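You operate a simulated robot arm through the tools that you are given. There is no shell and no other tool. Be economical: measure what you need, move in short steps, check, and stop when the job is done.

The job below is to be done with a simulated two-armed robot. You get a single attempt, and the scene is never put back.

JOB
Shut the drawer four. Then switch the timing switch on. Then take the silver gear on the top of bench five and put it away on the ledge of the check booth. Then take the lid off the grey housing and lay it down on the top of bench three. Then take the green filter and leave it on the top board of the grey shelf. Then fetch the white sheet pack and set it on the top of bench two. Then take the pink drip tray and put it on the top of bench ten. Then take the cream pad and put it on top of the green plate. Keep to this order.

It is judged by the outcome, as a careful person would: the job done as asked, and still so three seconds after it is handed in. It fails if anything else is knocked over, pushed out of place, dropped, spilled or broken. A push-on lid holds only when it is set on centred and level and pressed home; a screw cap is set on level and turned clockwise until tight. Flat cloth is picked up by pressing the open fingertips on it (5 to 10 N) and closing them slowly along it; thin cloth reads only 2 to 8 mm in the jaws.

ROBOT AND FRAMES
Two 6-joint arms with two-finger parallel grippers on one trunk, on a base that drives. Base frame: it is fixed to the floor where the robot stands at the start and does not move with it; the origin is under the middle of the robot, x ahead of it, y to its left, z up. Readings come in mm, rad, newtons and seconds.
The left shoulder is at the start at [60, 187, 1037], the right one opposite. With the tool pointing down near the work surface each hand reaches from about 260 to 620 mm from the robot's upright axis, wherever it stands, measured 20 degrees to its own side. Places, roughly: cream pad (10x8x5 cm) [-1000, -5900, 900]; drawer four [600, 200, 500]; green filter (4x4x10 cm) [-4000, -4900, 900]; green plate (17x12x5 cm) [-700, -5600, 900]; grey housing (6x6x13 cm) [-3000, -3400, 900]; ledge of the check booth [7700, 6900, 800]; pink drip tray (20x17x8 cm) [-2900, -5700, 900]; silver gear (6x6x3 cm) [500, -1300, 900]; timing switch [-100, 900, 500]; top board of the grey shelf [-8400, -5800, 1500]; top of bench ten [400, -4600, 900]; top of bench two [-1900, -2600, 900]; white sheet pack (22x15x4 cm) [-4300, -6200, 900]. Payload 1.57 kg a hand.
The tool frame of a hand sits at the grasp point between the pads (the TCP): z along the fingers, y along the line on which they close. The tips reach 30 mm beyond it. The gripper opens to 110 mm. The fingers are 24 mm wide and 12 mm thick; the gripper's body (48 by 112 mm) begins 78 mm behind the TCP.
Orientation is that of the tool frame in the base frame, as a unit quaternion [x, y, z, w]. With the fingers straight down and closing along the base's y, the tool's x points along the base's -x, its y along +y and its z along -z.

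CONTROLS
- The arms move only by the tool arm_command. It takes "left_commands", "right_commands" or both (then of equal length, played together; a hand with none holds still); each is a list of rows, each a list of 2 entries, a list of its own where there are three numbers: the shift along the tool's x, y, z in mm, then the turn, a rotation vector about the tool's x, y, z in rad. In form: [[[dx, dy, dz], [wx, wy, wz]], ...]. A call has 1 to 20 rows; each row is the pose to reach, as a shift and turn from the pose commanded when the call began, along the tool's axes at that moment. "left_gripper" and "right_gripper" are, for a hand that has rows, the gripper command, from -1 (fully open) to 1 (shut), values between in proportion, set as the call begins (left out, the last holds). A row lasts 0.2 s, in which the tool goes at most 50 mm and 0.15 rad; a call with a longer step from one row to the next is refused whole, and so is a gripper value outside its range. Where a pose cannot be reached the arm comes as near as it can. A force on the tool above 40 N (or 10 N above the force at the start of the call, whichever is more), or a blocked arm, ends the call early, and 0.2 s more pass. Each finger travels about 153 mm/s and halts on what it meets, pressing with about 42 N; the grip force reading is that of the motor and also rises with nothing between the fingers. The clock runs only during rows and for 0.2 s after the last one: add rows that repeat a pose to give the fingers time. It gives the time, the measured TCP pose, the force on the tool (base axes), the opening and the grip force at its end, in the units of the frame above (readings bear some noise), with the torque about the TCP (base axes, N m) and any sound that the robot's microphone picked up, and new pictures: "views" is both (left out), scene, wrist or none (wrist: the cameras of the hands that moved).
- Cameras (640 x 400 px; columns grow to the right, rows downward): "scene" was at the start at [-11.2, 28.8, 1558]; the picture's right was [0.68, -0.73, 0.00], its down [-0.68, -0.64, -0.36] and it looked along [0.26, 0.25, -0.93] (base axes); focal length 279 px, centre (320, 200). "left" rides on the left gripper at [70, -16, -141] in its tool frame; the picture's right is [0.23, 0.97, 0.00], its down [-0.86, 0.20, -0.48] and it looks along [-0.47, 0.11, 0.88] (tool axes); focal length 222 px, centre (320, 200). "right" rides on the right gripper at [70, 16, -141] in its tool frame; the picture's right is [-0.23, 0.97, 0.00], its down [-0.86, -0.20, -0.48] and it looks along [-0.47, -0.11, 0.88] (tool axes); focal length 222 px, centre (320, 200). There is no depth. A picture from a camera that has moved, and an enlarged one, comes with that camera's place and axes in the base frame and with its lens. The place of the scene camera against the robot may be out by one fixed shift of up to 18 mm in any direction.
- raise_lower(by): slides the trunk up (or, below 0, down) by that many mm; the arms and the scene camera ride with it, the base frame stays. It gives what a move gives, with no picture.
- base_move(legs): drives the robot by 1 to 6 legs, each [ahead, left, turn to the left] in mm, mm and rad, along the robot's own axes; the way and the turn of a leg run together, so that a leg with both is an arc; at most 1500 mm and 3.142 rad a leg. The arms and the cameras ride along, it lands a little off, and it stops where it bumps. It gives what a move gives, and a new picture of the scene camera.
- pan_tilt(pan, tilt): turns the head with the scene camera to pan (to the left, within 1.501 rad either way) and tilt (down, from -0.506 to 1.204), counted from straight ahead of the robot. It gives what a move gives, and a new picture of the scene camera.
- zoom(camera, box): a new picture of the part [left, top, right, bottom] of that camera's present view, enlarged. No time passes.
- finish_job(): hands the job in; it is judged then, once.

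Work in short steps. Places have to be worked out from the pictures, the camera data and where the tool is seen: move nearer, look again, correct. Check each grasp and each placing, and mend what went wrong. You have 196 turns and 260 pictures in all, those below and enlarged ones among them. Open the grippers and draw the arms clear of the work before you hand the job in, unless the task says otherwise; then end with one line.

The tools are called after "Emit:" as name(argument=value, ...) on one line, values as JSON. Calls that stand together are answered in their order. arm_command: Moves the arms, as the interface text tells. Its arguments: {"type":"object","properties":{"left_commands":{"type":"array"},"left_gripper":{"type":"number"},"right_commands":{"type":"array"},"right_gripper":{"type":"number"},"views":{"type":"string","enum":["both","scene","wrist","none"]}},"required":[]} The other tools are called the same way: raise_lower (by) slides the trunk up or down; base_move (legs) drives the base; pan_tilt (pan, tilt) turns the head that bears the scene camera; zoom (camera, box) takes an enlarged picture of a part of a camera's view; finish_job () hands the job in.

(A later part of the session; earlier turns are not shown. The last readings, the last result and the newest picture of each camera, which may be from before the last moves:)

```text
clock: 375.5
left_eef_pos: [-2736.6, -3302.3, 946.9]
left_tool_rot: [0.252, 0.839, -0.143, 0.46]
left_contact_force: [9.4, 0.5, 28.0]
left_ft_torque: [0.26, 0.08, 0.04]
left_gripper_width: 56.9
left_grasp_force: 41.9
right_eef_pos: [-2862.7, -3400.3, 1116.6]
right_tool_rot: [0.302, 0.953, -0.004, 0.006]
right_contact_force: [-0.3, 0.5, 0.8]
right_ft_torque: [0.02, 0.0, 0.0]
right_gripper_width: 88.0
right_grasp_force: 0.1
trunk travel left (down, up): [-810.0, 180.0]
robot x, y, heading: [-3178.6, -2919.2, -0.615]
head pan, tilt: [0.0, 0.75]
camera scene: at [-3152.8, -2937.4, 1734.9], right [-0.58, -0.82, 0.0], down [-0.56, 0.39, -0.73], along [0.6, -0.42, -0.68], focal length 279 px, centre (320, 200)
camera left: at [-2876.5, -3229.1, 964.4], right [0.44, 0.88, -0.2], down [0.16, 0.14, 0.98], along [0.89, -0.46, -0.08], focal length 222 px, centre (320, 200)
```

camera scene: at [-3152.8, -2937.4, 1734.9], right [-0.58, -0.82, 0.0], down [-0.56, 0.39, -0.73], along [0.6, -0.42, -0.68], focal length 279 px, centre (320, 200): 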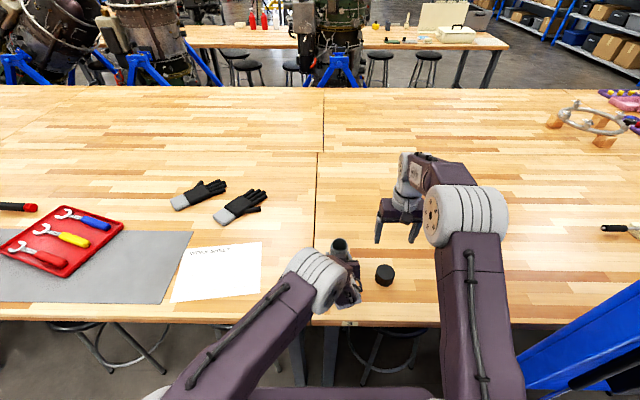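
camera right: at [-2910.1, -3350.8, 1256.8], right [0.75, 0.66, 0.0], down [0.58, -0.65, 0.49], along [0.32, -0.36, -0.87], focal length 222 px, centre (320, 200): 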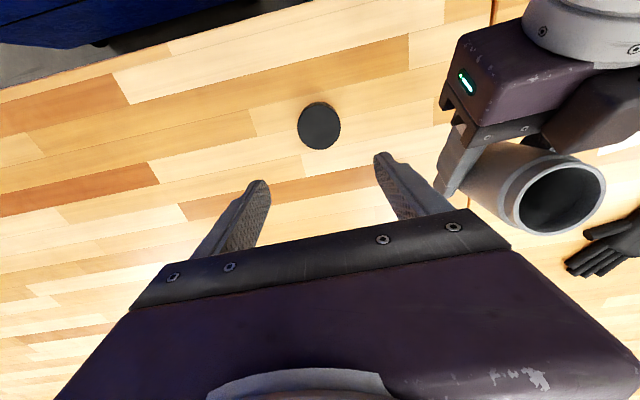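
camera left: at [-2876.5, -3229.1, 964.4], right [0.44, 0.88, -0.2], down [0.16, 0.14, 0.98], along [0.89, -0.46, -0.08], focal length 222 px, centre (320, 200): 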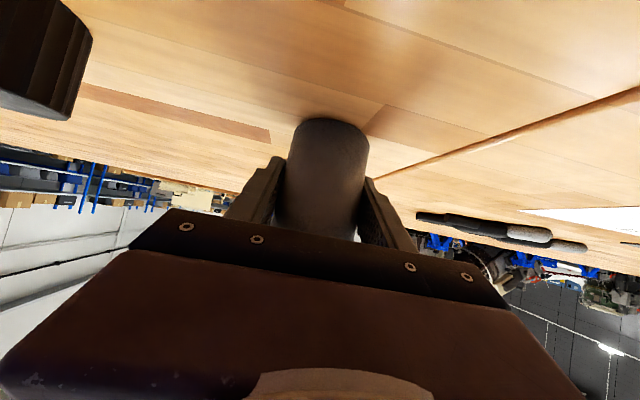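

Contact at the bench. Open the left fingers and see whether the body stands upright.

Emit:
arm_command(left_commands=[[[-1, 0, 0], [0, 0, 0]], [[-1, 0, 0], [0, 0, 0]], [[-1, 0, 0], [0, 0, 0]]], left_gripper=-0.6, views="both")

Emit:
zoom(camera="scene", box=[280, 200, 430, 320])

```text
clock: 376.3
left_eef_pos: [-2737.3, -3302.6, 941.2]
left_tool_rot: [0.255, 0.842, -0.139, 0.455]
left_contact_force: [-0.2, -0.1, 0.3]
left_ft_torque: [0.02, -0.01, 0.0]
left_gripper_width: 87.9
left_grasp_force: 0.1
right_eef_pos: [-2861.9, -3403.9, 1115.0]
right_tool_rot: [0.303, 0.953, -0.002, 0.004]
right_contact_force: [-0.6, 0.5, -0.4]
right_ft_torque: [0.03, 0.0, 0.0]
right_gripper_width: 88.1
right_grasp_force: 0.1
trunk travel left (down, up): [-810.0, 180.0]
robot x, y, heading: [-3180.5, -2921.2, -0.614]
head pan, tilt: [0.0, 0.75]
camera scene: at [-3150.6, -2942.2, 1734.2], right [-0.58, -0.82, 0.0], down [-0.56, 0.39, -0.73], along [0.6, -0.42, -0.68], focal length 279 px, centre (320, 200)
camera left: at [-2876.9, -3229.6, 960.8], right [0.44, 0.88, -0.19], down [0.17, 0.13, 0.98], along [0.88, -0.46, -0.09], focal length 222 px, centre (320, 200)
```

scene: 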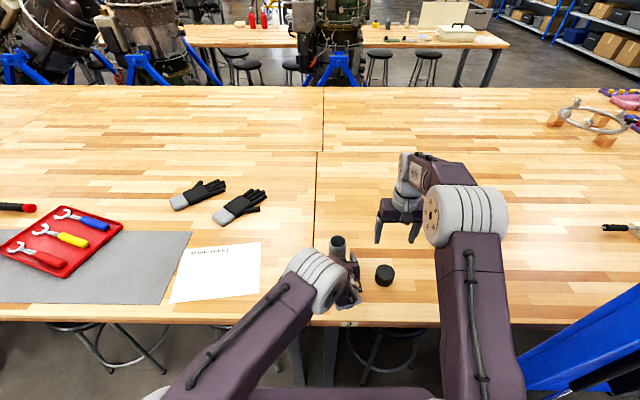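
left: 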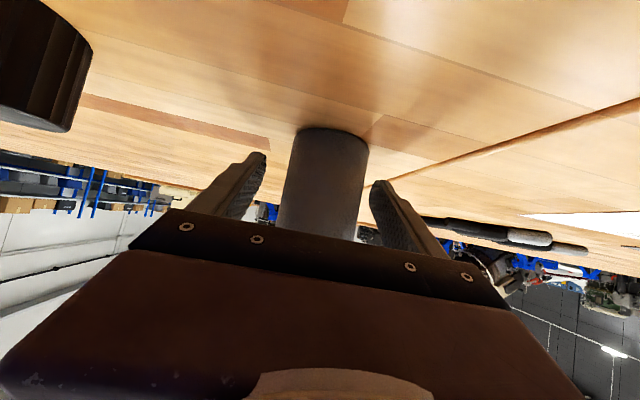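

```text
3.33 times, centred on (355, 260) of scene
camera zoom: at [-3150.6, -2942.2, 1734.2], right [-0.58, -0.82, 0.0], down [-0.56, 0.39, -0.73], along [0.6, -0.42, -0.68], focal length 929 px, centre (203, 0)
```

zoom: 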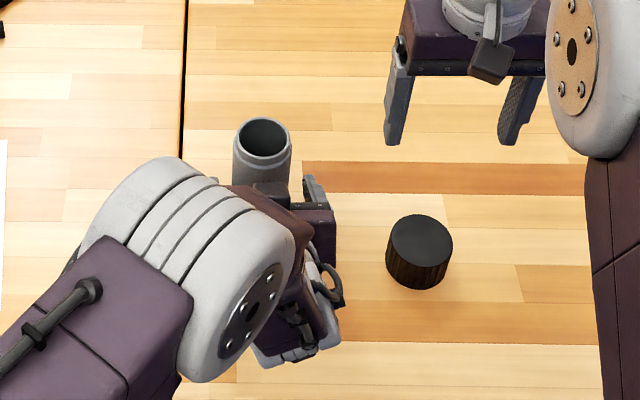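

The housing stands upright, open. Withdraw the left hand and return it to its neutral pose.

Emit:
arm_command(left_commands=[[[0, 0, -35], [0, 0, 0]], [[0, 0, -70], [0, 0, 0]], [[0, 0, -105], [0, 0, 0]], [[0, 0, -140], [0, 0, 0]], [[2, 33, -160], [0, 0.12, 0]], [[4, 66, -180], [0, 0.24, 0]], [[6, 99, -200], [0, 0.37, 0]], [[8, 132, -220], [0, 0.5, 0]], [[10, 165, -240], [0, 0.63, 0]], [[12, 200, -260], [0, 0.76, 0]], [[14, 233, -275], [0, 0.88, 0]], [[14, 265, -291], [0, 1.0, 0]], [[14, 265, -291], [0, 1.0, 0]]], left_gripper=-1, views="scene")

```text
clock: 379.1
left_eef_pos: [-2801.3, -2944.9, 1087.3]
left_tool_rot: [0.289, 0.957, -0.001, -0.004]
left_contact_force: [0.8, -1.1, -0.2]
left_ft_torque: [0.03, -0.01, -0.01]
left_gripper_width: 109.8
left_grasp_force: 0.1
left hand out of reach, approached as far as the arm can: row 5, 6, 10, 11
right_eef_pos: [-2862.5, -3404.4, 1114.6]
right_tool_rot: [0.302, 0.953, -0.001, 0.004]
right_contact_force: [0.1, 0.7, -0.3]
right_ft_torque: [0.02, -0.05, 0.01]
right_gripper_width: 88.0
right_grasp_force: 0.1
trunk travel left (down, up): [-810.0, 180.0]
robot x, y, heading: [-3176.4, -2919.5, -0.617]
head pan, tilt: [0.0, 0.75]
camera scene: at [-3151.9, -2942.6, 1734.3], right [-0.58, -0.82, 0.0], down [-0.56, 0.39, -0.73], along [0.6, -0.42, -0.68], focal length 279 px, centre (320, 200)
```

scene: 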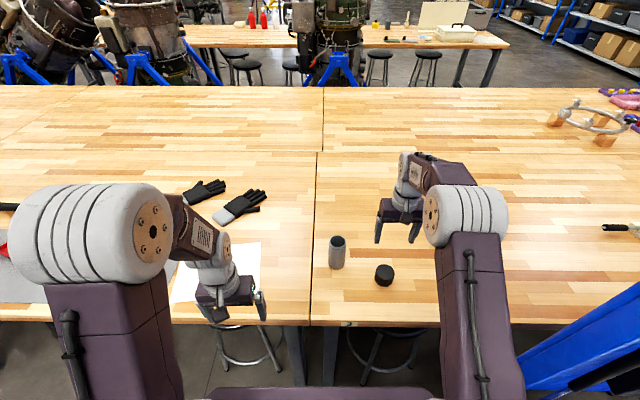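

Refine: bring the right hand over the housing to return it to its original spot.

Emit:
arm_command(right_commands=[[[-5, 35, 0], [0, 0, 0]], [[-15, 70, 0], [0, 0, 0]], [[-28, 105, 0], [0, 0, 0]], [[-38, 140, 10], [0, 0, 0]], [[-40, 150, 20], [0, 0, 0]], [[-40, 150, 20], [0, 0, 0]]], right_gripper=-1, views="wrist")

```text
clock: 380.5
left_eef_pos: [-2800.1, -2943.5, 1086.2]
left_tool_rot: [0.29, 0.957, 0.0, -0.004]
left_contact_force: [0.2, 0.2, 0.1]
left_ft_torque: [0.04, -0.03, -0.03]
left_gripper_width: 110.0
left_grasp_force: 0.0
right_eef_pos: [-2746.8, -3303.5, 1096.3]
right_tool_rot: [0.302, 0.953, -0.002, 0.005]
right_contact_force: [-0.5, 0.0, 0.6]
right_ft_torque: [-0.03, 0.02, -0.01]
right_gripper_width: 110.2
right_grasp_force: 0.0
trunk travel left (down, up): [-810.0, 180.0]
robot x, y, heading: [-3176.5, -2920.9, -0.613]
head pan, tilt: [0.0, 0.75]
camera right: at [-2795.2, -3249.2, 1237.9], right [0.75, 0.66, 0.0], down [0.58, -0.65, 0.49], along [0.32, -0.36, -0.87], focal length 222 px, centre (320, 200)
```

right: 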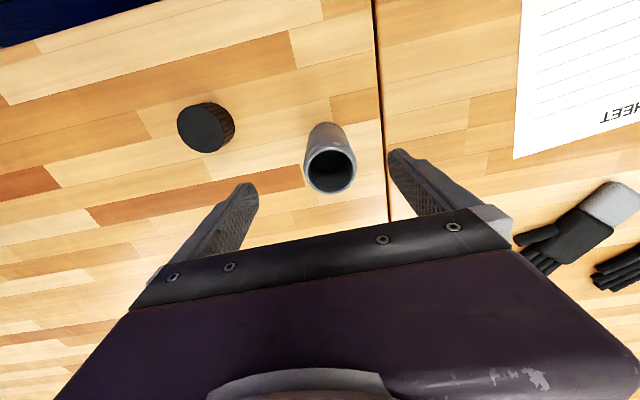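

Rim centre at [-2732, -3303, 1021]. Centre, descend 100 mm and grip.

Emit:
arm_command(right_commands=[[[-12, 9, 20], [0, 0, 0]], [[-12, 9, 50], [0, 0, 0]], [[-12, 9, 80], [0, 0, 0]], [[-12, 9, 100], [0, 0, 0]], [[-12, 9, 100], [0, 0, 0]]], views="wrist")

Emit:
arm_command(right_commands=[[[0, 0, 0], [0, 0, 0]], [[0, 0, 0], [0, 0, 0]], [[0, 0, 0], [0, 0, 0]]], right_gripper=1, views="none")

```text
clock: 381.7
left_eef_pos: [-2800.2, -2942.3, 1086.9]
left_tool_rot: [0.29, 0.957, 0.0, -0.005]
left_contact_force: [-0.8, 0.0, 0.2]
left_ft_torque: [-0.01, -0.03, -0.01]
left_gripper_width: 110.2
left_grasp_force: 0.1
right_eef_pos: [-2731.0, -3302.3, 996.9]
right_tool_rot: [0.303, 0.953, -0.002, 0.005]
right_contact_force: [0.2, 0.8, 0.4]
right_ft_torque: [0.02, -0.03, -0.01]
right_gripper_width: 110.2
right_grasp_force: 0.1
trunk travel left (down, up): [-810.0, 180.0]
robot x, y, heading: [-3179.8, -2918.9, -0.616]
head pan, tilt: [0.0, 0.75]
camera right: at [-2780.1, -3248.6, 1138.6], right [0.75, 0.66, 0.0], down [0.58, -0.65, 0.49], along [0.32, -0.36, -0.87], focal length 222 px, centre (320, 200)
```

right: 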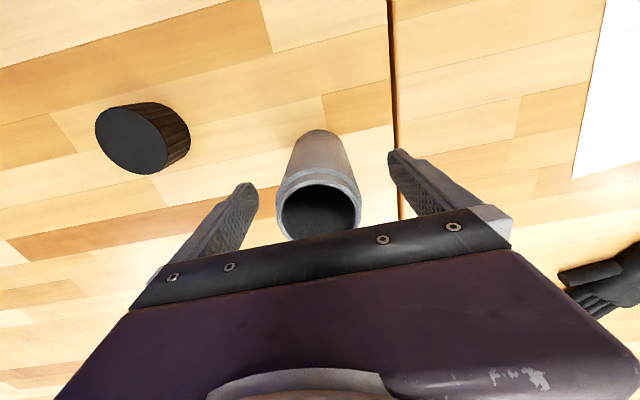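

```text
clock: 382.5
left_eef_pos: [-2799.6, -2943.3, 1086.4]
left_tool_rot: [0.29, 0.957, -0.001, -0.004]
left_contact_force: [-0.7, 0.2, 0.2]
left_ft_torque: [0.02, -0.01, -0.01]
left_gripper_width: 109.8
left_grasp_force: 0.0
right_eef_pos: [-2731.6, -3301.7, 997.9]
right_tool_rot: [0.302, 0.953, -0.002, 0.004]
right_contact_force: [0.3, -0.1, -0.3]
right_ft_torque: [0.09, -0.07, 0.01]
right_gripper_width: 55.8
right_grasp_force: 41.7
trunk travel left (down, up): [-810.0, 180.0]
robot x, y, heading: [-3180.2, -2916.6, -0.614]
head pan, tilt: [0.0, 0.75]
```

Gripped (55.8 mm). Lift, carry to the original spot and lower to just above contact.

Emit:
arm_command(right_commands=[[[0, 0, -45], [0, 0, 0]], [[0, 0, -85], [0, 0, 0]], [[20, -40, -95], [0, 0, 0]], [[40, -80, -95], [0, 0, 0]], [[60, -120, -95], [0, 0, 0]], [[80, -160, -95], [0, 0, 0]], [[100, -200, -95], [0, 0, 0]], [[111, -249, -95], [0, 0, 0]], [[111, -249, -60], [0, 0, 0]], [[111, -249, -25], [0, 0, 0]], [[111, -249, -8], [0, 0, 0]], [[111, -249, -8], [0, 0, 0]]], views="wrist")

```text
refused: row 8 steps farther than a row can; nothing moved
```

Emit:
arm_command(right_commands=[[[0, 0, -45], [0, 0, 0]], [[0, 0, -85], [0, 0, 0]], [[20, -40, -95], [0, 0, 0]], [[40, -80, -95], [0, 0, 0]], [[60, -120, -95], [0, 0, 0]], [[80, -160, -95], [0, 0, 0]], [[100, -200, -95], [0, 0, 0]], [[111, -230, -95], [0, 0, 0]], [[111, -249, -80], [0, 0, 0]], [[111, -249, -45], [0, 0, 0]], [[111, -249, -20], [0, 0, 0]], [[111, -249, -8], [0, 0, 0]], [[111, -249, -8], [0, 0, 0]]], views="wrist")

```text
clock: 385.3
left_eef_pos: [-2799.7, -2944.0, 1086.6]
left_tool_rot: [0.29, 0.957, -0.001, -0.004]
left_contact_force: [0.4, -0.3, -0.2]
left_ft_torque: [0.0, 0.05, 0.0]
left_gripper_width: 110.1
left_grasp_force: 0.2
right_eef_pos: [-2964.3, -3442.3, 1005.1]
right_tool_rot: [0.302, 0.953, -0.002, 0.004]
right_contact_force: [0.4, -0.2, -5.0]
right_ft_torque: [0.02, -0.01, 0.0]
right_gripper_width: 56.2
right_grasp_force: 42.4
trunk travel left (down, up): [-810.0, 180.0]
robot x, y, heading: [-3174.8, -2920.6, -0.617]
head pan, tilt: [0.0, 0.75]
camera right: at [-3012.8, -3389.0, 1146.2], right [0.75, 0.66, 0.0], down [0.58, -0.65, 0.49], along [0.32, -0.36, -0.87], focal length 222 px, centre (320, 200)
```

right: 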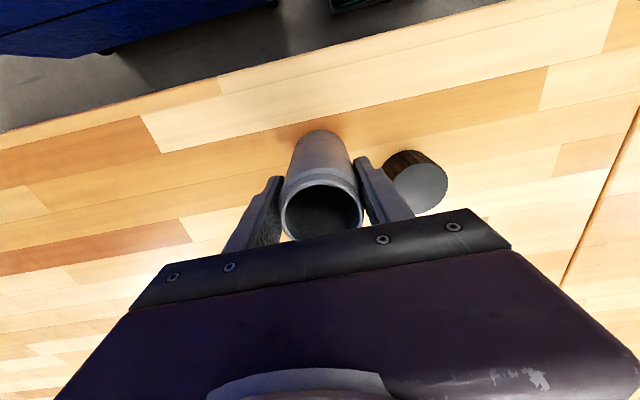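

Shift 12 mm away from the lid, lower to contact, open slightly and rise.

Emit:
arm_command(right_commands=[[[0, -12, 0], [0, 0, 0]], [[0, -12, 5], [0, 0, 0]], [[0, -12, 8], [0, 0, 0]], [[0, -12, 8], [0, 0, 0]]], views="none")

Emit:
arm_command(right_commands=[[[0, 0, 0], [0, 0, 0]], [[0, 0, 0], [0, 0, 0]], [[0, 0, -40], [0, 0, 0]], [[0, 0, -80], [0, 0, 0]], [[0, 0, -120], [0, 0, 0]], [[0, 0, -120], [0, 0, 0]]], right_gripper=-0.28, views="wrist")

```text
clock: 386.3
left_eef_pos: [-2800.6, -2943.5, 1086.2]
left_tool_rot: [0.289, 0.957, -0.001, -0.005]
left_contact_force: [-0.1, -0.4, -0.3]
left_ft_torque: [-0.02, 0.0, 0.01]
left_gripper_width: 109.9
left_grasp_force: 0.1
right_eef_pos: [-2972.4, -3451.5, 997.8]
right_tool_rot: [0.303, 0.953, -0.002, 0.004]
right_contact_force: [-0.2, -0.3, -3.9]
right_ft_torque: [0.02, 0.0, -0.02]
right_gripper_width: 55.8
right_grasp_force: 42.0
trunk travel left (down, up): [-810.0, 180.0]
robot x, y, heading: [-3177.7, -2920.4, -0.621]
head pan, tilt: [0.0, 0.75]
```

```text
clock: 387.7
left_eef_pos: [-2799.2, -2943.8, 1086.7]
left_tool_rot: [0.29, 0.957, 0.0, -0.005]
left_contact_force: [0.1, 0.1, 0.6]
left_ft_torque: [0.0, -0.02, -0.02]
left_gripper_width: 109.8
left_grasp_force: 0.0
right_eef_pos: [-2973.0, -3450.9, 1117.8]
right_tool_rot: [0.303, 0.953, -0.002, 0.004]
right_contact_force: [0.2, 0.5, 0.7]
right_ft_torque: [0.01, -0.01, 0.03]
right_gripper_width: 70.3
right_grasp_force: 0.0
trunk travel left (down, up): [-810.0, 180.0]
robot x, y, heading: [-3178.3, -2917.8, -0.616]
head pan, tilt: [0.0, 0.75]
camera right: at [-3020.3, -3397.8, 1258.6], right [0.75, 0.66, 0.0], down [0.58, -0.65, 0.49], along [0.32, -0.36, -0.87], focal length 222 px, centre (320, 200)
```

right: 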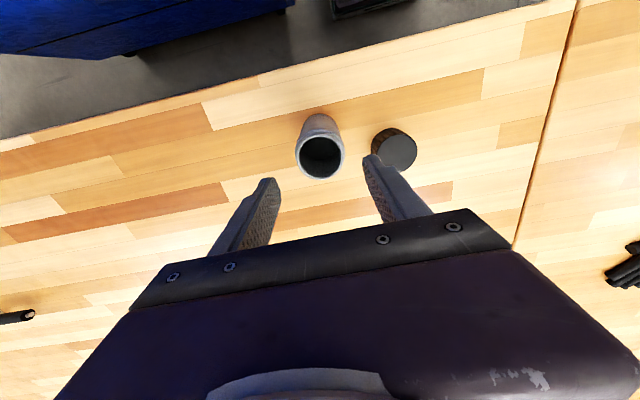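

Housing open and upright at its old place, lid beside it on bench three. Retract the right hand and look along the aisle past the cart toward the filter.

Emit:
arm_command(right_commands=[[[40, 15, -10], [0, 0, 0]], [[80, 30, -20], [0, 0, 0]], [[120, 45, -20], [0, 0, 0]], [[160, 60, -20], [0, 0, 0]], [[190, 80, -20], [0, 0, 0]], [[190, 80, -20], [0, 0, 0]]], right_gripper=-1, views="none")

Emit:
pan_tilt(pan=-1.45, tilt=0.5)

```text
clock: 389.1
left_eef_pos: [-2800.0, -2944.2, 1086.8]
left_tool_rot: [0.29, 0.957, 0.0, -0.005]
left_contact_force: [0.0, -0.9, -0.5]
left_ft_torque: [0.01, 0.01, 0.02]
left_gripper_width: 109.7
left_grasp_force: 0.0
right_eef_pos: [-3080.7, -3277.4, 1134.7]
right_tool_rot: [0.302, 0.953, -0.002, 0.004]
right_contact_force: [-0.3, -0.7, -0.3]
right_ft_torque: [0.01, 0.01, 0.01]
right_gripper_width: 110.3
right_grasp_force: 0.1
trunk travel left (down, up): [-810.0, 180.0]
robot x, y, heading: [-3178.2, -2921.6, -0.617]
head pan, tilt: [0.0, 0.75]
```

```text
clock: 390.6
left_eef_pos: [-2799.9, -2943.1, 1086.1]
left_tool_rot: [0.29, 0.957, 0.0, -0.004]
left_contact_force: [-0.3, -0.1, -0.3]
left_ft_torque: [0.03, -0.01, -0.02]
left_gripper_width: 110.0
left_grasp_force: 0.2
right_eef_pos: [-3080.7, -3275.8, 1135.4]
right_tool_rot: [0.302, 0.953, -0.002, 0.004]
right_contact_force: [-0.2, -0.2, 0.1]
right_ft_torque: [-0.04, -0.01, -0.05]
right_gripper_width: 110.0
right_grasp_force: 0.1
trunk travel left (down, up): [-810.0, 180.0]
robot x, y, heading: [-3177.8, -2921.5, -0.616]
head pan, tilt: [-1.45, 0.499]
camera scene: at [-3261.9, -2973.5, 1756.3], right [-0.88, 0.47, 0.0], down [0.23, 0.42, -0.88], along [-0.42, -0.77, -0.48], focal length 279 px, centre (320, 200)
```

scene: 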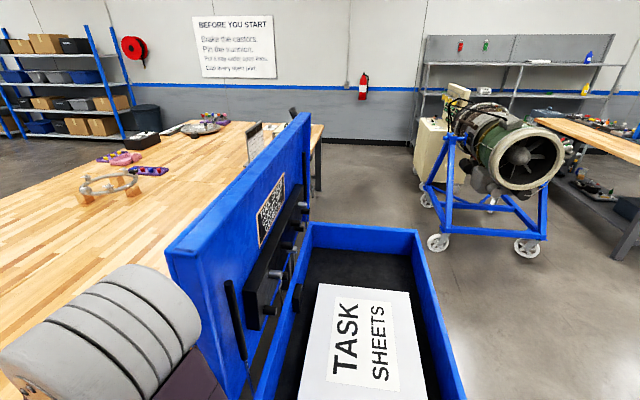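

Cart spans to D≈4990; beyond it the floor is free. Back away from the bench, pass west of the cart, then come in at D≈5450.

Emit:
base_move(legs=[[-770, 0, 0], [0, -900, 0], [0, -920, 0], [600, 0, 0]])

```text
clock: 406.6
left_eef_pos: [-4015.4, -4345.0, 1086.8]
left_tool_rot: [0.295, 0.955, -0.001, -0.004]
left_contact_force: [0.0, 0.7, 1.0]
left_ft_torque: [-0.01, 0.0, -0.05]
left_gripper_width: 110.1
left_grasp_force: 0.1
right_eef_pos: [-4300.6, -4674.7, 1135.1]
right_tool_rot: [0.309, 0.951, -0.003, 0.005]
right_contact_force: [0.1, 0.3, -0.5]
right_ft_torque: [0.02, -0.02, 0.04]
right_gripper_width: 110.2
right_grasp_force: 0.1
trunk travel left (down, up): [-810.0, 180.0]
robot x, y, heading: [-4391.4, -4318.6, -0.632]
head pan, tilt: [-1.45, 0.499]
camera scene: at [-4478.6, -4369.3, 1756.2], right [-0.87, 0.48, 0.0], down [0.23, 0.42, -0.88], along [-0.42, -0.77, -0.48], focal length 279 px, centre (320, 200)
```

scene: 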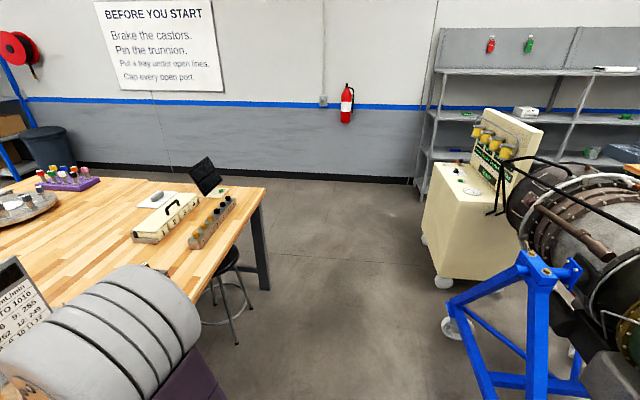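

Emit:
pan_tilt(pan=-0.35, tilt=0.65)

```text
clock: 408.0
left_eef_pos: [-4015.6, -4344.5, 1086.4]
left_tool_rot: [0.296, 0.955, 0.0, -0.006]
left_contact_force: [-0.1, 0.4, 0.3]
left_ft_torque: [-0.01, 0.02, 0.01]
left_gripper_width: 110.0
left_grasp_force: 0.0
right_eef_pos: [-4300.0, -4675.8, 1134.7]
right_tool_rot: [0.307, 0.952, -0.002, 0.004]
right_contact_force: [-0.4, 0.0, -0.2]
right_ft_torque: [0.01, 0.0, 0.01]
right_gripper_width: 110.0
right_grasp_force: 0.0
trunk travel left (down, up): [-810.0, 180.0]
robot x, y, heading: [-4390.4, -4315.0, -0.63]
head pan, tilt: [-0.351, 0.649]
camera scene: at [-4384.6, -4362.7, 1742.9], right [-0.83, -0.56, 0.0], down [-0.34, 0.5, -0.8], along [0.45, -0.66, -0.6], focal length 279 px, centre (320, 200)
```

scene: 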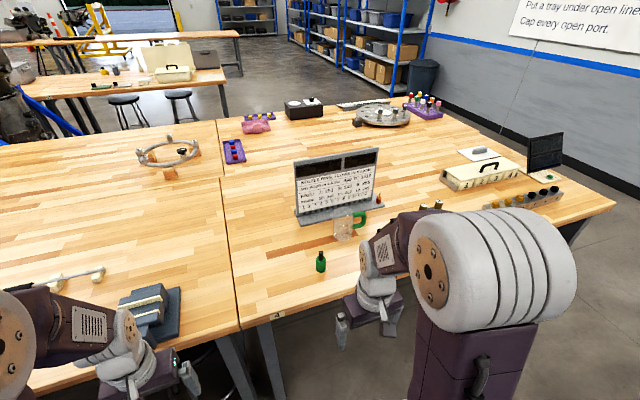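

The green filter is at [-4000, -4926]. Drive 190 ahead and 80 right.

Emit:
base_move(legs=[[190, -80, 0.01]])

Emit:
arm_command(right_commands=[[[-40, 10, 0], [0, 0, 0]], [[-80, 20, 0], [0, 0, 0]], [[-120, 30, 0], [0, 0, 0]], [[-150, 45, 0], [0, 0, 0]], [[-165, 50, 0], [0, 0, 0]], [[-165, 50, 0], [0, 0, 0]]], views="wrist")

```text
clock: 409.6
left_eef_pos: [-3911.4, -4517.9, 1087.4]
left_tool_rot: [0.295, 0.956, -0.001, -0.004]
left_contact_force: [-0.5, -0.4, -0.6]
left_ft_torque: [-0.02, -0.02, 0.01]
left_gripper_width: 110.0
left_grasp_force: 0.0
right_eef_pos: [-4194.9, -4846.6, 1136.0]
right_tool_rot: [0.307, 0.952, -0.001, 0.005]
right_contact_force: [0.5, -0.2, -0.2]
right_ft_torque: [-0.02, 0.01, 0.0]
right_gripper_width: 109.8
right_grasp_force: 0.0
trunk travel left (down, up): [-810.0, 180.0]
robot x, y, heading: [-4286.7, -4490.9, -0.621]
head pan, tilt: [-0.351, 0.649]
camera scene: at [-4281.1, -4534.4, 1743.0], right [-0.83, -0.56, 0.0], down [-0.34, 0.5, -0.8], along [0.45, -0.66, -0.6], focal length 279 px, centre (320, 200)
```

scene: 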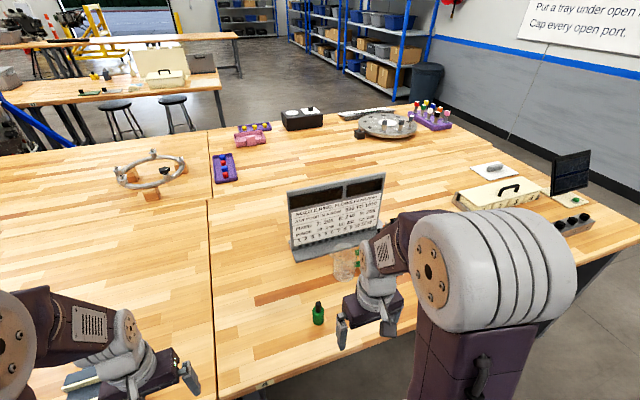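

```text
clock: 411.0
left_eef_pos: [-3910.5, -4520.1, 1086.5]
left_tool_rot: [0.295, 0.956, -0.001, -0.004]
left_contact_force: [-0.1, 0.0, 0.1]
left_ft_torque: [0.0, 0.0, -0.03]
left_gripper_width: 109.7
left_grasp_force: 0.1
right_eef_pos: [-4030.9, -4907.4, 1137.0]
right_tool_rot: [0.307, 0.952, -0.002, 0.004]
right_contact_force: [-0.4, 0.6, 0.8]
right_ft_torque: [0.02, -0.02, -0.02]
right_gripper_width: 110.0
right_grasp_force: 0.1
trunk travel left (down, up): [-810.0, 180.0]
robot x, y, heading: [-4286.6, -4490.7, -0.623]
head pan, tilt: [-0.351, 0.649]
camera right: at [-4079.2, -4853.8, 1278.5], right [0.75, 0.66, 0.0], down [0.57, -0.66, 0.49], along [0.32, -0.37, -0.87], focal length 222 px, centre (320, 200)
```

right: 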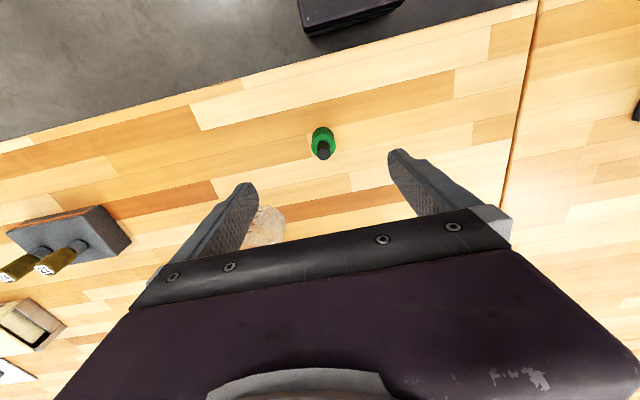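

Filter is nearly under the hand. Centre (10 mm ahead) and descend.

Emit:
arm_command(right_commands=[[[-10, -1, 40], [0, 0, 0]], [[-10, -1, 80], [0, 0, 0]], [[-10, -1, 120], [0, 0, 0]], [[-10, -1, 150], [0, 0, 0]], [[-10, -1, 150], [0, 0, 0]]], views="wrist")

```text
clock: 412.2
left_eef_pos: [-3911.1, -4519.1, 1086.3]
left_tool_rot: [0.295, 0.956, -0.001, -0.004]
left_contact_force: [0.0, 0.1, -1.2]
left_ft_torque: [-0.03, 0.01, 0.02]
left_gripper_width: 109.9
left_grasp_force: 0.1
right_eef_pos: [-4024.1, -4911.8, 987.0]
right_tool_rot: [0.307, 0.952, -0.002, 0.004]
right_contact_force: [-0.9, 0.5, 0.2]
right_ft_torque: [0.0, 0.0, 0.01]
right_gripper_width: 110.2
right_grasp_force: 0.1
trunk travel left (down, up): [-810.0, 180.0]
robot x, y, heading: [-4289.4, -4492.3, -0.624]
head pan, tilt: [-0.351, 0.649]
camera right: at [-4070.8, -4858.5, 1128.2], right [0.75, 0.66, 0.0], down [0.57, -0.66, 0.49], along [0.32, -0.37, -0.87], focal length 222 px, centre (320, 200)
```

right: 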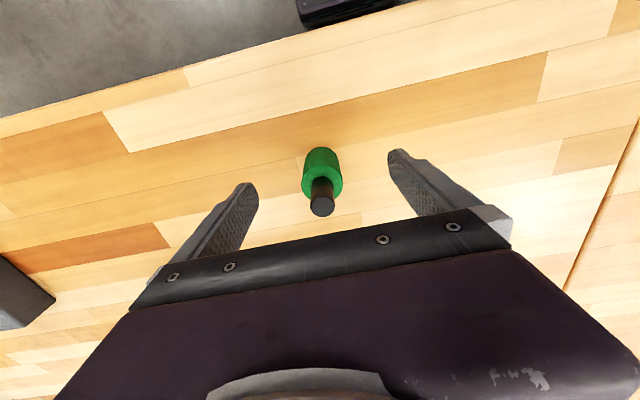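

Emit:
arm_command(right_commands=[[[-4, 0, 20], [0, 0, 0]], [[-4, 0, 40], [0, 0, 0]], [[-4, 0, 40], [0, 0, 0]]], views="none")

Emit:
arm_command(right_commands=[[[0, 0, 0], [0, 0, 0]], [[0, 0, 0], [0, 0, 0]], [[0, 0, 0], [0, 0, 0]], [[0, 0, -45], [0, 0, 0]], [[0, 0, -90], [0, 0, 0]], [[0, 0, -140], [0, 0, 0]], [[0, 0, -180], [0, 0, 0]], [[0, 0, -180], [0, 0, 0]]], right_gripper=1, views="wrist")

```text
clock: 413.0
left_eef_pos: [-3910.6, -4518.4, 1086.4]
left_tool_rot: [0.295, 0.956, 0.0, -0.004]
left_contact_force: [-0.7, -0.5, 0.2]
left_ft_torque: [0.0, 0.0, -0.01]
left_gripper_width: 110.1
left_grasp_force: 0.0
right_eef_pos: [-4019.0, -4915.7, 946.8]
right_tool_rot: [0.307, 0.952, -0.002, 0.004]
right_contact_force: [0.2, -0.3, 0.9]
right_ft_torque: [0.0, 0.0, 0.03]
right_gripper_width: 109.9
right_grasp_force: 0.0
trunk travel left (down, up): [-810.0, 180.0]
robot x, y, heading: [-4288.8, -4490.2, -0.625]
head pan, tilt: [-0.351, 0.649]
```

```text
clock: 414.8
left_eef_pos: [-3909.3, -4520.5, 1086.2]
left_tool_rot: [0.295, 0.955, 0.0, -0.005]
left_contact_force: [0.4, -0.5, 0.7]
left_ft_torque: [-0.04, -0.01, -0.02]
left_gripper_width: 110.1
left_grasp_force: 0.1
right_eef_pos: [-4020.3, -4913.3, 1125.9]
right_tool_rot: [0.307, 0.952, -0.002, 0.004]
right_contact_force: [-0.1, -0.1, -0.1]
right_ft_torque: [0.04, 0.0, -0.05]
right_gripper_width: 35.2
right_grasp_force: 42.2
trunk travel left (down, up): [-810.0, 180.0]
robot x, y, heading: [-4288.3, -4495.2, -0.619]
head pan, tilt: [-0.351, 0.649]
camera right: at [-4068.6, -4859.4, 1267.2], right [0.75, 0.66, 0.0], down [0.57, -0.66, 0.49], along [0.32, -0.37, -0.87], focal length 222 px, centre (320, 200)
```

right: 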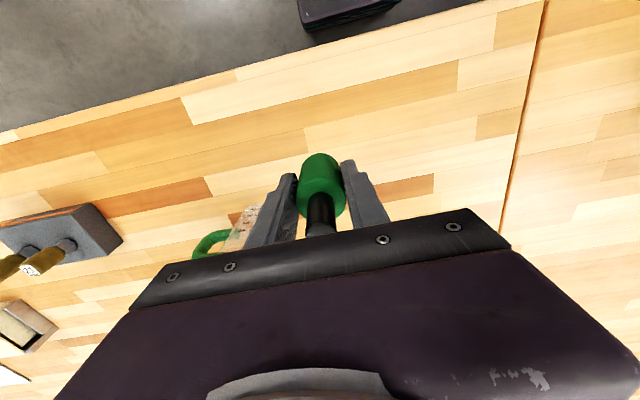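

Filter gripped (35 mm). Retract, back off, turn toward the wall and drive to the open corner before the grey shelf.

Emit:
arm_command(right_commands=[[[40, 0, -10], [0, 0, 0]], [[80, 0, -20], [0, 0, 0]], [[120, 0, -30], [0, 0, 0]], [[160, 0, -30], [0, 0, 0]], [[175, 10, -30], [0, 0, 0]]], views="none")

Emit:
base_move(legs=[[-320, 0, 0], [0, 0, -1.567], [1200, 0, 0], [1200, 0, 0]])

```text
clock: 416.0
left_eef_pos: [-3911.4, -4519.9, 1087.3]
left_tool_rot: [0.295, 0.955, -0.001, -0.004]
left_contact_force: [0.3, 0.4, 0.4]
left_ft_torque: [0.0, -0.03, -0.02]
left_gripper_width: 110.3
left_grasp_force: 0.0
right_eef_pos: [-4157.1, -4802.4, 1153.9]
right_tool_rot: [0.306, 0.952, -0.003, 0.006]
right_contact_force: [-0.1, -0.5, -0.7]
right_ft_torque: [0.02, 0.0, -0.01]
right_gripper_width: 35.2
right_grasp_force: 41.4
trunk travel left (down, up): [-810.0, 180.0]
robot x, y, heading: [-4286.8, -4492.5, -0.625]
head pan, tilt: [-0.351, 0.649]
```

```text
clock: 433.2
left_eef_pos: [-6040.5, -6546.8, 1086.8]
left_tool_rot: [0.895, 0.447, 0.002, -0.003]
left_contact_force: [-0.9, 0.3, 0.5]
left_ft_torque: [-0.01, -0.01, -0.02]
left_gripper_width: 110.0
left_grasp_force: 0.1
right_eef_pos: [-6312.2, -6286.9, 1154.1]
right_tool_rot: [0.899, 0.437, -0.005, 0.001]
right_contact_force: [-0.3, 0.6, 0.3]
right_ft_torque: [-0.01, -0.01, 0.0]
right_gripper_width: 34.9
right_grasp_force: 42.2
trunk travel left (down, up): [-810.0, 180.0]
robot x, y, heading: [-5995.8, -6172.7, -2.239]
head pan, tilt: [-0.351, 0.649]
camera scene: at [-6022.8, -6179.0, 1742.9], right [-0.52, 0.85, 0.0], down [0.51, 0.32, -0.8], along [-0.68, -0.42, -0.6], focal length 279 px, centre (320, 200)
```

scene: 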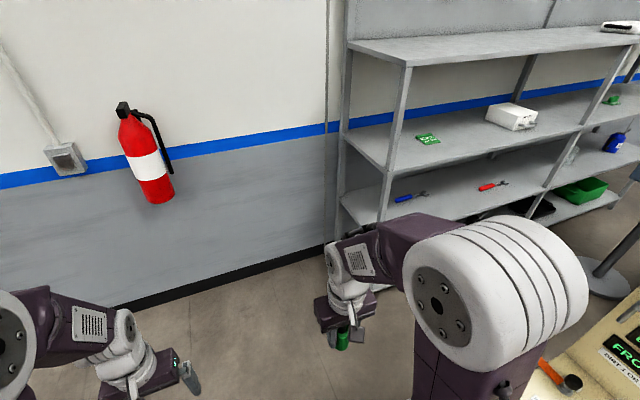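

Top board's left-front corner is near A −2570, D 8940, z≈1500. Raise trunk and the right hand high, tuck the left, then approach.

Emit:
raise_lower(by=180)

Emit:
arm_command(right_commands=[[[0, 0, -40], [0, 0, 0]], [[0, 0, -80], [0, 0, 0]], [[0, 0, -120], [0, 0, 0]], [[0, 0, -160], [0, 0, 0]], [[0, 0, -200], [0, 0, 0]], [[0, 0, -240], [0, 0, 0]], [[0, 0, -275], [0, 0, 0]], [[0, 0, -275], [0, 0, 0]]], left_commands=[[[20, 0, 0], [0, 0, 0]], [[40, 0, 0], [0, 0, 0]], [[60, 0, 0], [0, 0, 0]], [[80, 0, 0], [0, 0, 0]], [[80, 0, 0], [0, 0, 0]], [[80, 0, 0], [0, 0, 0]], [[80, 0, 0], [0, 0, 0]], [[80, 0, 0], [0, 0, 0]]], views="none")

Emit:
base_move(legs=[[0, 0, 0.052], [640, 0, 0], [0, -860, 0]])

```text
clock: 435.2
left_eef_pos: [-6039.5, -6547.9, 1266.0]
left_tool_rot: [0.895, 0.447, 0.003, -0.003]
left_contact_force: [-0.3, 1.1, 0.1]
left_ft_torque: [-0.01, 0.0, -0.03]
left_gripper_width: 109.9
left_grasp_force: 0.1
right_eef_pos: [-6312.7, -6288.4, 1334.3]
right_tool_rot: [0.9, 0.436, -0.004, 0.002]
right_contact_force: [-0.3, -0.2, -0.6]
right_ft_torque: [0.03, 0.02, 0.01]
right_gripper_width: 34.9
right_grasp_force: 42.2
trunk travel left (down, up): [-990.0, 0.0]
robot x, y, heading: [-5991.2, -6174.5, -2.241]
head pan, tilt: [-0.351, 0.649]
```

```text
clock: 437.0
left_eef_pos: [-6009.8, -6505.8, 1269.7]
left_tool_rot: [0.895, 0.447, 0.004, -0.004]
left_contact_force: [-0.2, -0.4, 0.4]
left_ft_torque: [0.02, 0.01, -0.01]
left_gripper_width: 109.9
left_grasp_force: 0.0
left hand out of reach, approached as far as the arm can: row 3, 4, 5, 6, 7, 8
right_eef_pos: [-6310.9, -6286.8, 1609.1]
right_tool_rot: [0.9, 0.436, -0.004, 0.0]
right_contact_force: [-0.2, 0.1, -0.3]
right_ft_torque: [-0.01, -0.04, 0.01]
right_gripper_width: 34.5
right_grasp_force: 42.0
trunk travel left (down, up): [-990.0, 0.0]
robot x, y, heading: [-5993.7, -6168.9, -2.238]
head pan, tilt: [-0.351, 0.649]
```

```text
clock: 445.2
left_eef_pos: [-7069.4, -6544.0, 1270.6]
left_tool_rot: [0.88, 0.475, 0.003, -0.004]
left_contact_force: [-0.5, -0.8, -0.6]
left_ft_torque: [-0.01, 0.02, 0.01]
left_gripper_width: 109.9
left_grasp_force: 0.1
right_eef_pos: [-7381.5, -6342.0, 1609.3]
right_tool_rot: [0.886, 0.463, -0.005, -0.001]
right_contact_force: [-0.3, 0.3, -0.1]
right_ft_torque: [0.01, -0.02, -0.01]
right_gripper_width: 34.5
right_grasp_force: 41.8
trunk travel left (down, up): [-990.0, 0.0]
robot x, y, heading: [-7077.1, -6206.2, -2.181]
head pan, tilt: [-0.351, 0.649]
camera scene: at [-7102.8, -6219.3, 1922.9], right [-0.57, 0.82, 0.0], down [0.49, 0.35, -0.8], along [-0.65, -0.46, -0.6], focal length 279 px, centre (320, 200)
```

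scene: 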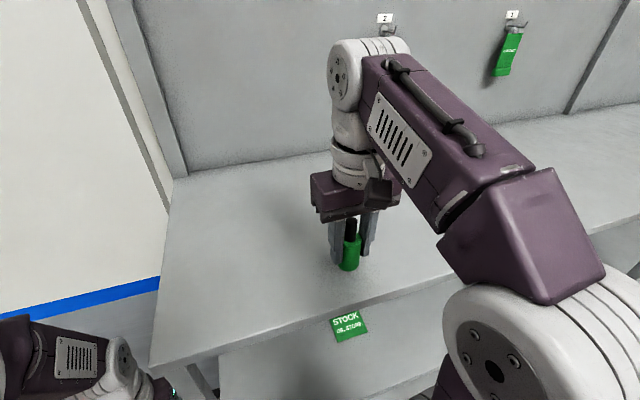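

The filter is already over the top board's front. Extend 60 mm further in and lower to contact.

Emit:
arm_command(right_commands=[[[-30, 0, 0], [0, 0, 0]], [[-60, 0, 0], [0, 0, 0]], [[-60, 0, 20], [0, 0, 0]], [[-60, 0, 35], [0, 0, 0]], [[-60, 0, 42], [0, 0, 0]], [[-60, 0, 49], [0, 0, 0]], [[-60, 0, 55], [0, 0, 0]], [[-60, 0, 61], [0, 0, 0]], [[-60, 0, 67], [0, 0, 0]], [[-60, 0, 73], [0, 0, 0]], [[-60, 0, 79], [0, 0, 0]], [[-60, 0, 85], [0, 0, 0]], [[-60, 0, 91], [0, 0, 0]]], views="scene")

```text
clock: 446.5
left_eef_pos: [-7067.7, -6541.0, 1271.4]
left_tool_rot: [0.88, 0.474, 0.003, -0.004]
left_contact_force: [-0.1, 0.0, -0.1]
left_ft_torque: [-0.04, 0.0, -0.04]
left_gripper_width: 109.9
left_grasp_force: 0.1
right_eef_pos: [-7416.0, -6390.3, 1570.6]
right_tool_rot: [0.886, 0.463, -0.01, 0.004]
right_contact_force: [2.6, 2.6, 17.8]
right_ft_torque: [0.02, -0.39, 0.07]
right_gripper_width: 34.8
right_grasp_force: 42.2
trunk travel left (down, up): [-990.0, 0.0]
robot x, y, heading: [-7074.5, -6207.3, -2.182]
head pan, tilt: [-0.351, 0.649]
stopped in row 6 (right hand): the force on the tool passed its limit at 54 N (the readings are from after the stop); the commanded pose is now the measured one
camera scene: at [-7101.3, -6215.8, 1922.7], right [-0.57, 0.82, 0.0], down [0.49, 0.35, -0.8], along [-0.65, -0.46, -0.6], focal length 279 px, centre (320, 200)
```

scene: 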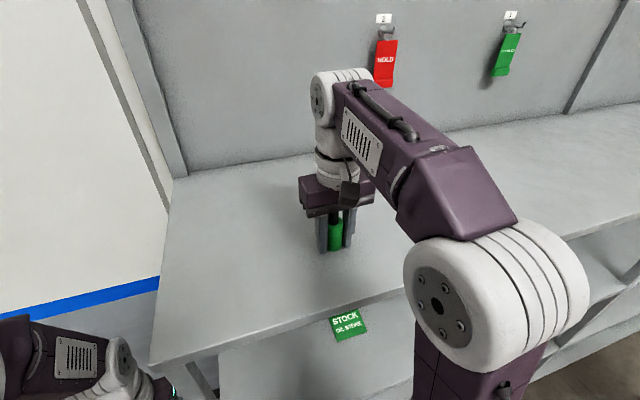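

Contact: the filter stands on the board. Open and rise.

Emit:
arm_command(right_commands=[[[0, 0, -1], [0, 0, 0]], [[0, 0, -1], [0, 0, 0]], [[0, 0, -1], [0, 0, 0]], [[0, 0, -35], [0, 0, 0]], [[0, 0, -70], [0, 0, 0]], [[20, 0, -90], [0, 0, 0]], [[60, 0, -90], [0, 0, 0]], [[100, 0, -90], [0, 0, 0]], [[110, 0, -90], [0, 0, 0]]], right_gripper=-0.5, views="scene")

```text
clock: 448.5
left_eef_pos: [-7069.9, -6542.0, 1273.0]
left_tool_rot: [0.88, 0.474, 0.002, -0.003]
left_contact_force: [-0.3, -0.8, -0.5]
left_ft_torque: [0.01, 0.0, -0.02]
left_gripper_width: 109.9
left_grasp_force: 0.1
right_eef_pos: [-7355.1, -6301.8, 1644.6]
right_tool_rot: [0.886, 0.463, -0.007, 0.003]
right_contact_force: [-0.5, 0.0, 0.0]
right_ft_torque: [0.0, -0.02, 0.01]
right_gripper_width: 82.4
right_grasp_force: 0.0
right hand out of reach, approached as far as the arm can: row 6, 7, 8, 9
trunk travel left (down, up): [-990.0, 0.0]
robot x, y, heading: [-7073.9, -6206.7, -2.18]
head pan, tilt: [-0.351, 0.649]
camera scene: at [-7104.4, -6217.9, 1922.8], right [-0.57, 0.82, 0.0], down [0.49, 0.35, -0.8], along [-0.65, -0.46, -0.6], focal length 279 px, centre (320, 200)
```

scene: 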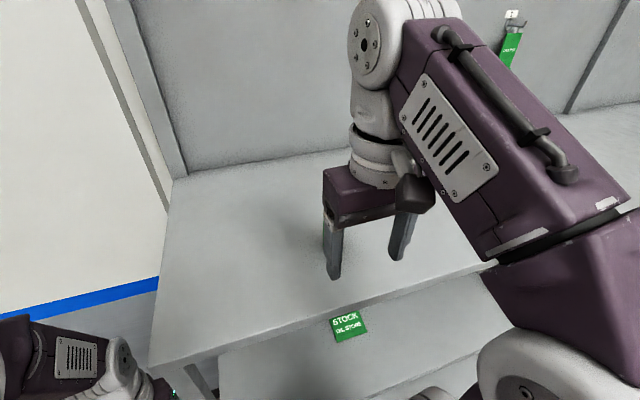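

Emit:
zoom(camera="right", box=[0, 0, 640, 400])

```text
1.00 times, centred on (320, 200) of right (not enlarged: the box is as wide or as high as the picture)
camera zoom: at [-7298.9, -6253.7, 1785.7], right [0.67, -0.74, 0.0], down [-0.65, -0.58, 0.49], along [-0.37, -0.33, -0.87], focal length 222 px, centre (320, 200)
```

zoom: 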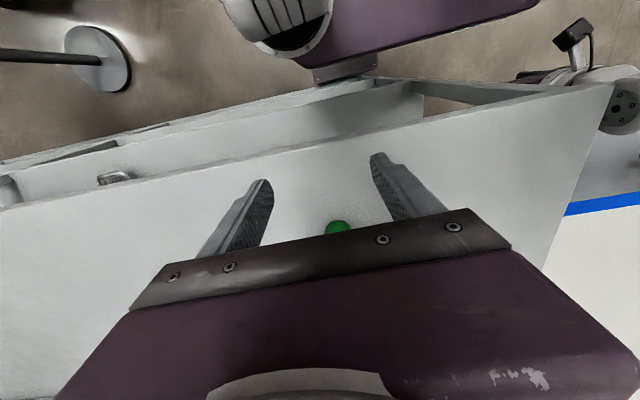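

Filter is standing on the top board. Next the sheet pack, at about [-4309, -6290] near the far end of bench four. Drive back east and turn to face the bench end.

Emit:
base_move(legs=[[0, 900, 0], [-400, 900, 0], [0, 660, 0], [0, 0, 3.13]])

Emit:
pan_tilt(pan=0.05, tilt=0.7)

```text
clock: 468.4
left_eef_pos: [-4836.0, -6955.6, 1270.9]
left_tool_rot: [-0.46, 0.888, -0.003, -0.003]
left_contact_force: [0.0, -0.7, -1.0]
left_ft_torque: [0.0, 0.01, -0.01]
left_gripper_width: 109.8
left_grasp_force: 0.1
right_eef_pos: [-4559.0, -7204.3, 1644.8]
right_tool_rot: [-0.449, 0.894, 0.003, 0.009]
right_contact_force: [-0.2, 0.6, -0.2]
right_ft_torque: [0.02, 0.01, 0.0]
right_gripper_width: 82.6
right_grasp_force: 0.0
trunk travel left (down, up): [-990.0, 0.0]
robot x, y, heading: [-4837.5, -7291.6, 0.929]
head pan, tilt: [-0.351, 0.649]
camera scene: at [-4795.2, -7300.8, 1922.8], right [0.55, -0.84, 0.0], down [-0.51, -0.33, -0.8], along [0.67, 0.44, -0.6], focal length 279 px, centre (320, 200)
```

scene: 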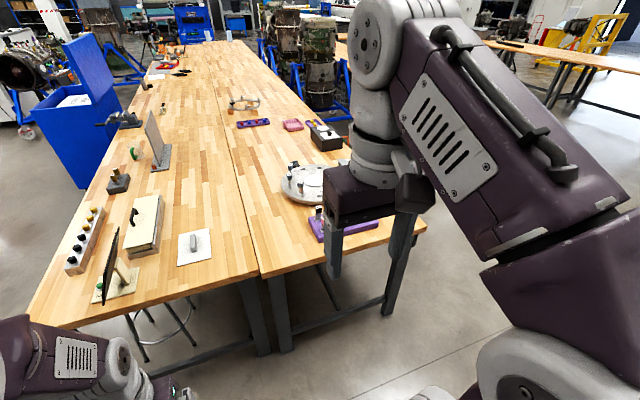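

```text
clock: 469.3
left_eef_pos: [-4834.5, -6956.4, 1270.1]
left_tool_rot: [-0.462, 0.887, -0.004, -0.004]
left_contact_force: [-0.2, -0.9, -0.5]
left_ft_torque: [-0.02, 0.01, 0.03]
left_gripper_width: 110.0
left_grasp_force: 0.1
right_eef_pos: [-4558.5, -7204.5, 1645.9]
right_tool_rot: [-0.448, 0.894, 0.003, 0.009]
right_contact_force: [-1.0, -1.1, 0.4]
right_ft_torque: [-0.05, -0.02, 0.02]
right_gripper_width: 82.4
right_grasp_force: 0.1
trunk travel left (down, up): [-990.0, 0.0]
robot x, y, heading: [-4839.7, -7291.1, 0.931]
head pan, tilt: [0.051, 0.7]
camera scene: at [-4820.8, -7277.7, 1918.5], right [0.83, -0.56, 0.0], down [-0.36, -0.54, -0.77], along [0.42, 0.64, -0.64], focal length 279 px, centre (320, 200)
```

scene: 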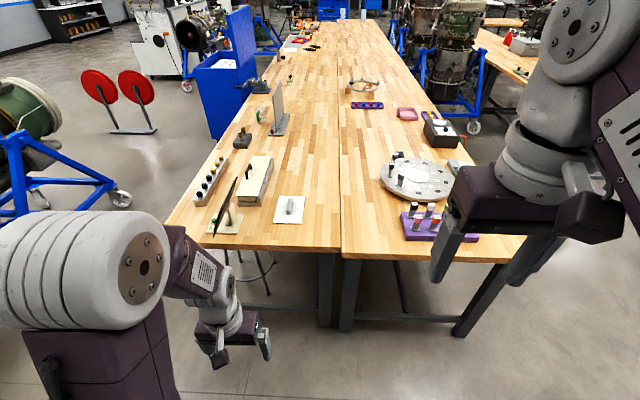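

The pack has a grip on top. Zoom in on it.

Emit:
zoom(camera="scene", box=[240, 90, 460, 240])

```text
2.67 times, centred on (350, 165) of scene
camera zoom: at [-4820.8, -7277.7, 1918.5], right [0.83, -0.56, 0.0], down [-0.36, -0.54, -0.77], along [0.42, 0.64, -0.64], focal length 744 px, centre (240, 293)
```

zoom: 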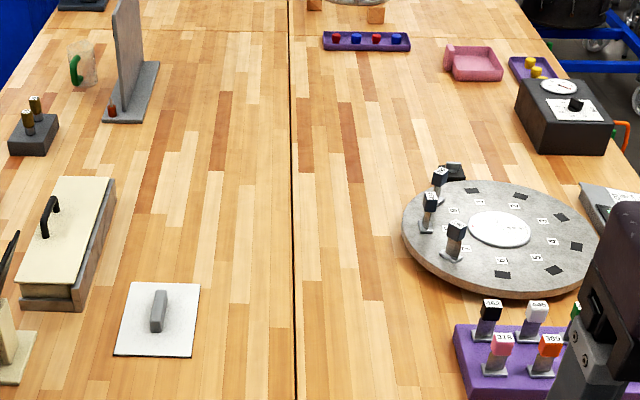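

The handle bar runs along my forward direction. Lower the trunk and drive 605 mm ahead.

Emit:
raise_lower(by=-180)

Emit:
base_move(legs=[[605, 0, 0.02]])

Emit:
arm_command(left_commands=[[[-40, 0, 0], [0, 0, 0]], [[-80, 0, 0], [0, 0, 0]], [[-120, 0, 0], [0, 0, 0]], [[-160, 0, 20], [0, 0, 0]], [[-160, 0, 40], [0, 0, 0]], [[-160, 0, 40], [0, 0, 0]]], views="wrist")

```text
clock: 471.3
left_eef_pos: [-4836.3, -6956.2, 1091.9]
left_tool_rot: [-0.462, 0.887, -0.004, -0.004]
left_contact_force: [0.0, -0.1, 0.0]
left_ft_torque: [-0.02, -0.02, 0.03]
left_gripper_width: 110.1
left_grasp_force: 0.1
right_eef_pos: [-4558.3, -7204.2, 1464.4]
right_tool_rot: [-0.448, 0.894, 0.003, 0.008]
right_contact_force: [0.3, 0.7, 0.8]
right_ft_torque: [0.04, 0.01, -0.01]
right_gripper_width: 82.7
right_grasp_force: 0.0
trunk travel left (down, up): [-810.0, 180.0]
robot x, y, heading: [-4839.1, -7292.0, 0.929]
head pan, tilt: [0.051, 0.7]
```

```text
clock: 474.7
left_eef_pos: [-4483.7, -6465.2, 1091.7]
left_tool_rot: [-0.469, 0.883, -0.004, -0.003]
left_contact_force: [-0.4, 0.1, 0.6]
left_ft_torque: [0.04, 0.0, 0.0]
left_gripper_width: 109.9
left_grasp_force: 0.1
right_eef_pos: [-4203.1, -6708.2, 1465.8]
right_tool_rot: [-0.457, 0.889, 0.003, 0.009]
right_contact_force: [-0.6, 0.0, 0.6]
right_ft_torque: [-0.03, -0.04, 0.01]
right_gripper_width: 82.6
right_grasp_force: 0.0
trunk travel left (down, up): [-810.0, 180.0]
robot x, y, heading: [-4481.7, -6797.6, 0.953]
head pan, tilt: [0.051, 0.7]
camera scene: at [-4464.1, -6787.0, 1738.5], right [0.84, -0.54, 0.0], down [-0.35, -0.54, -0.77], along [0.41, 0.64, -0.64], focal length 279 px, centre (320, 200)
```

scene: 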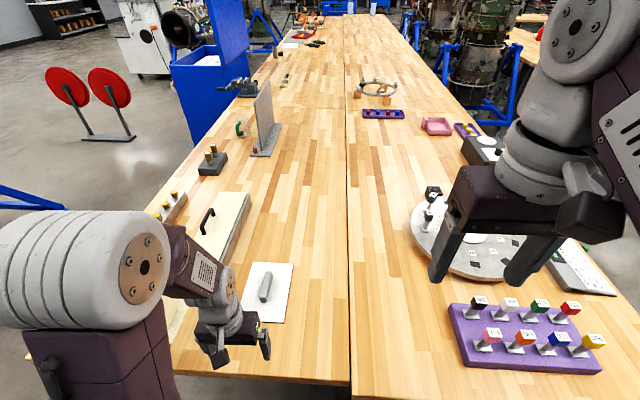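

```text
clock: 476.1
left_eef_pos: [-4391.7, -6331.7, 1048.0]
left_tool_rot: [-0.469, 0.883, -0.004, -0.003]
left_contact_force: [-0.8, 0.2, 0.6]
left_ft_torque: [0.02, -0.01, -0.02]
left_gripper_width: 109.8
left_grasp_force: 0.0
right_eef_pos: [-4203.4, -6707.7, 1466.0]
right_tool_rot: [-0.457, 0.889, 0.003, 0.008]
right_contact_force: [0.2, -0.1, 0.2]
right_ft_torque: [0.0, 0.01, 0.04]
right_gripper_width: 82.4
right_grasp_force: 0.1
trunk travel left (down, up): [-810.0, 180.0]
robot x, y, heading: [-4483.3, -6797.2, 0.949]
head pan, tilt: [0.051, 0.7]
camera left: at [-4417.4, -6397.7, 1191.8], right [-0.93, 0.36, 0.0], down [0.31, 0.82, 0.47], along [0.17, 0.44, -0.88], focal length 222 px, centre (320, 200)
```

left: 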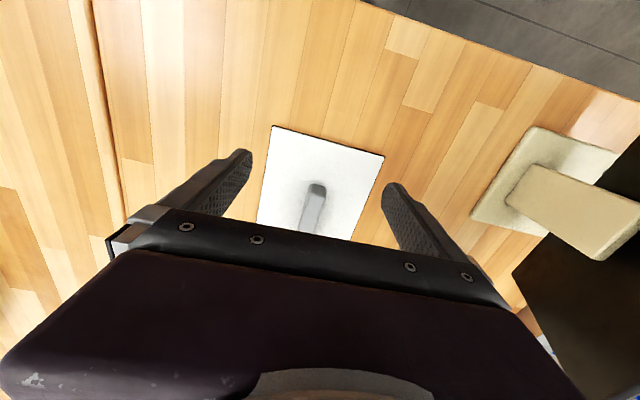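

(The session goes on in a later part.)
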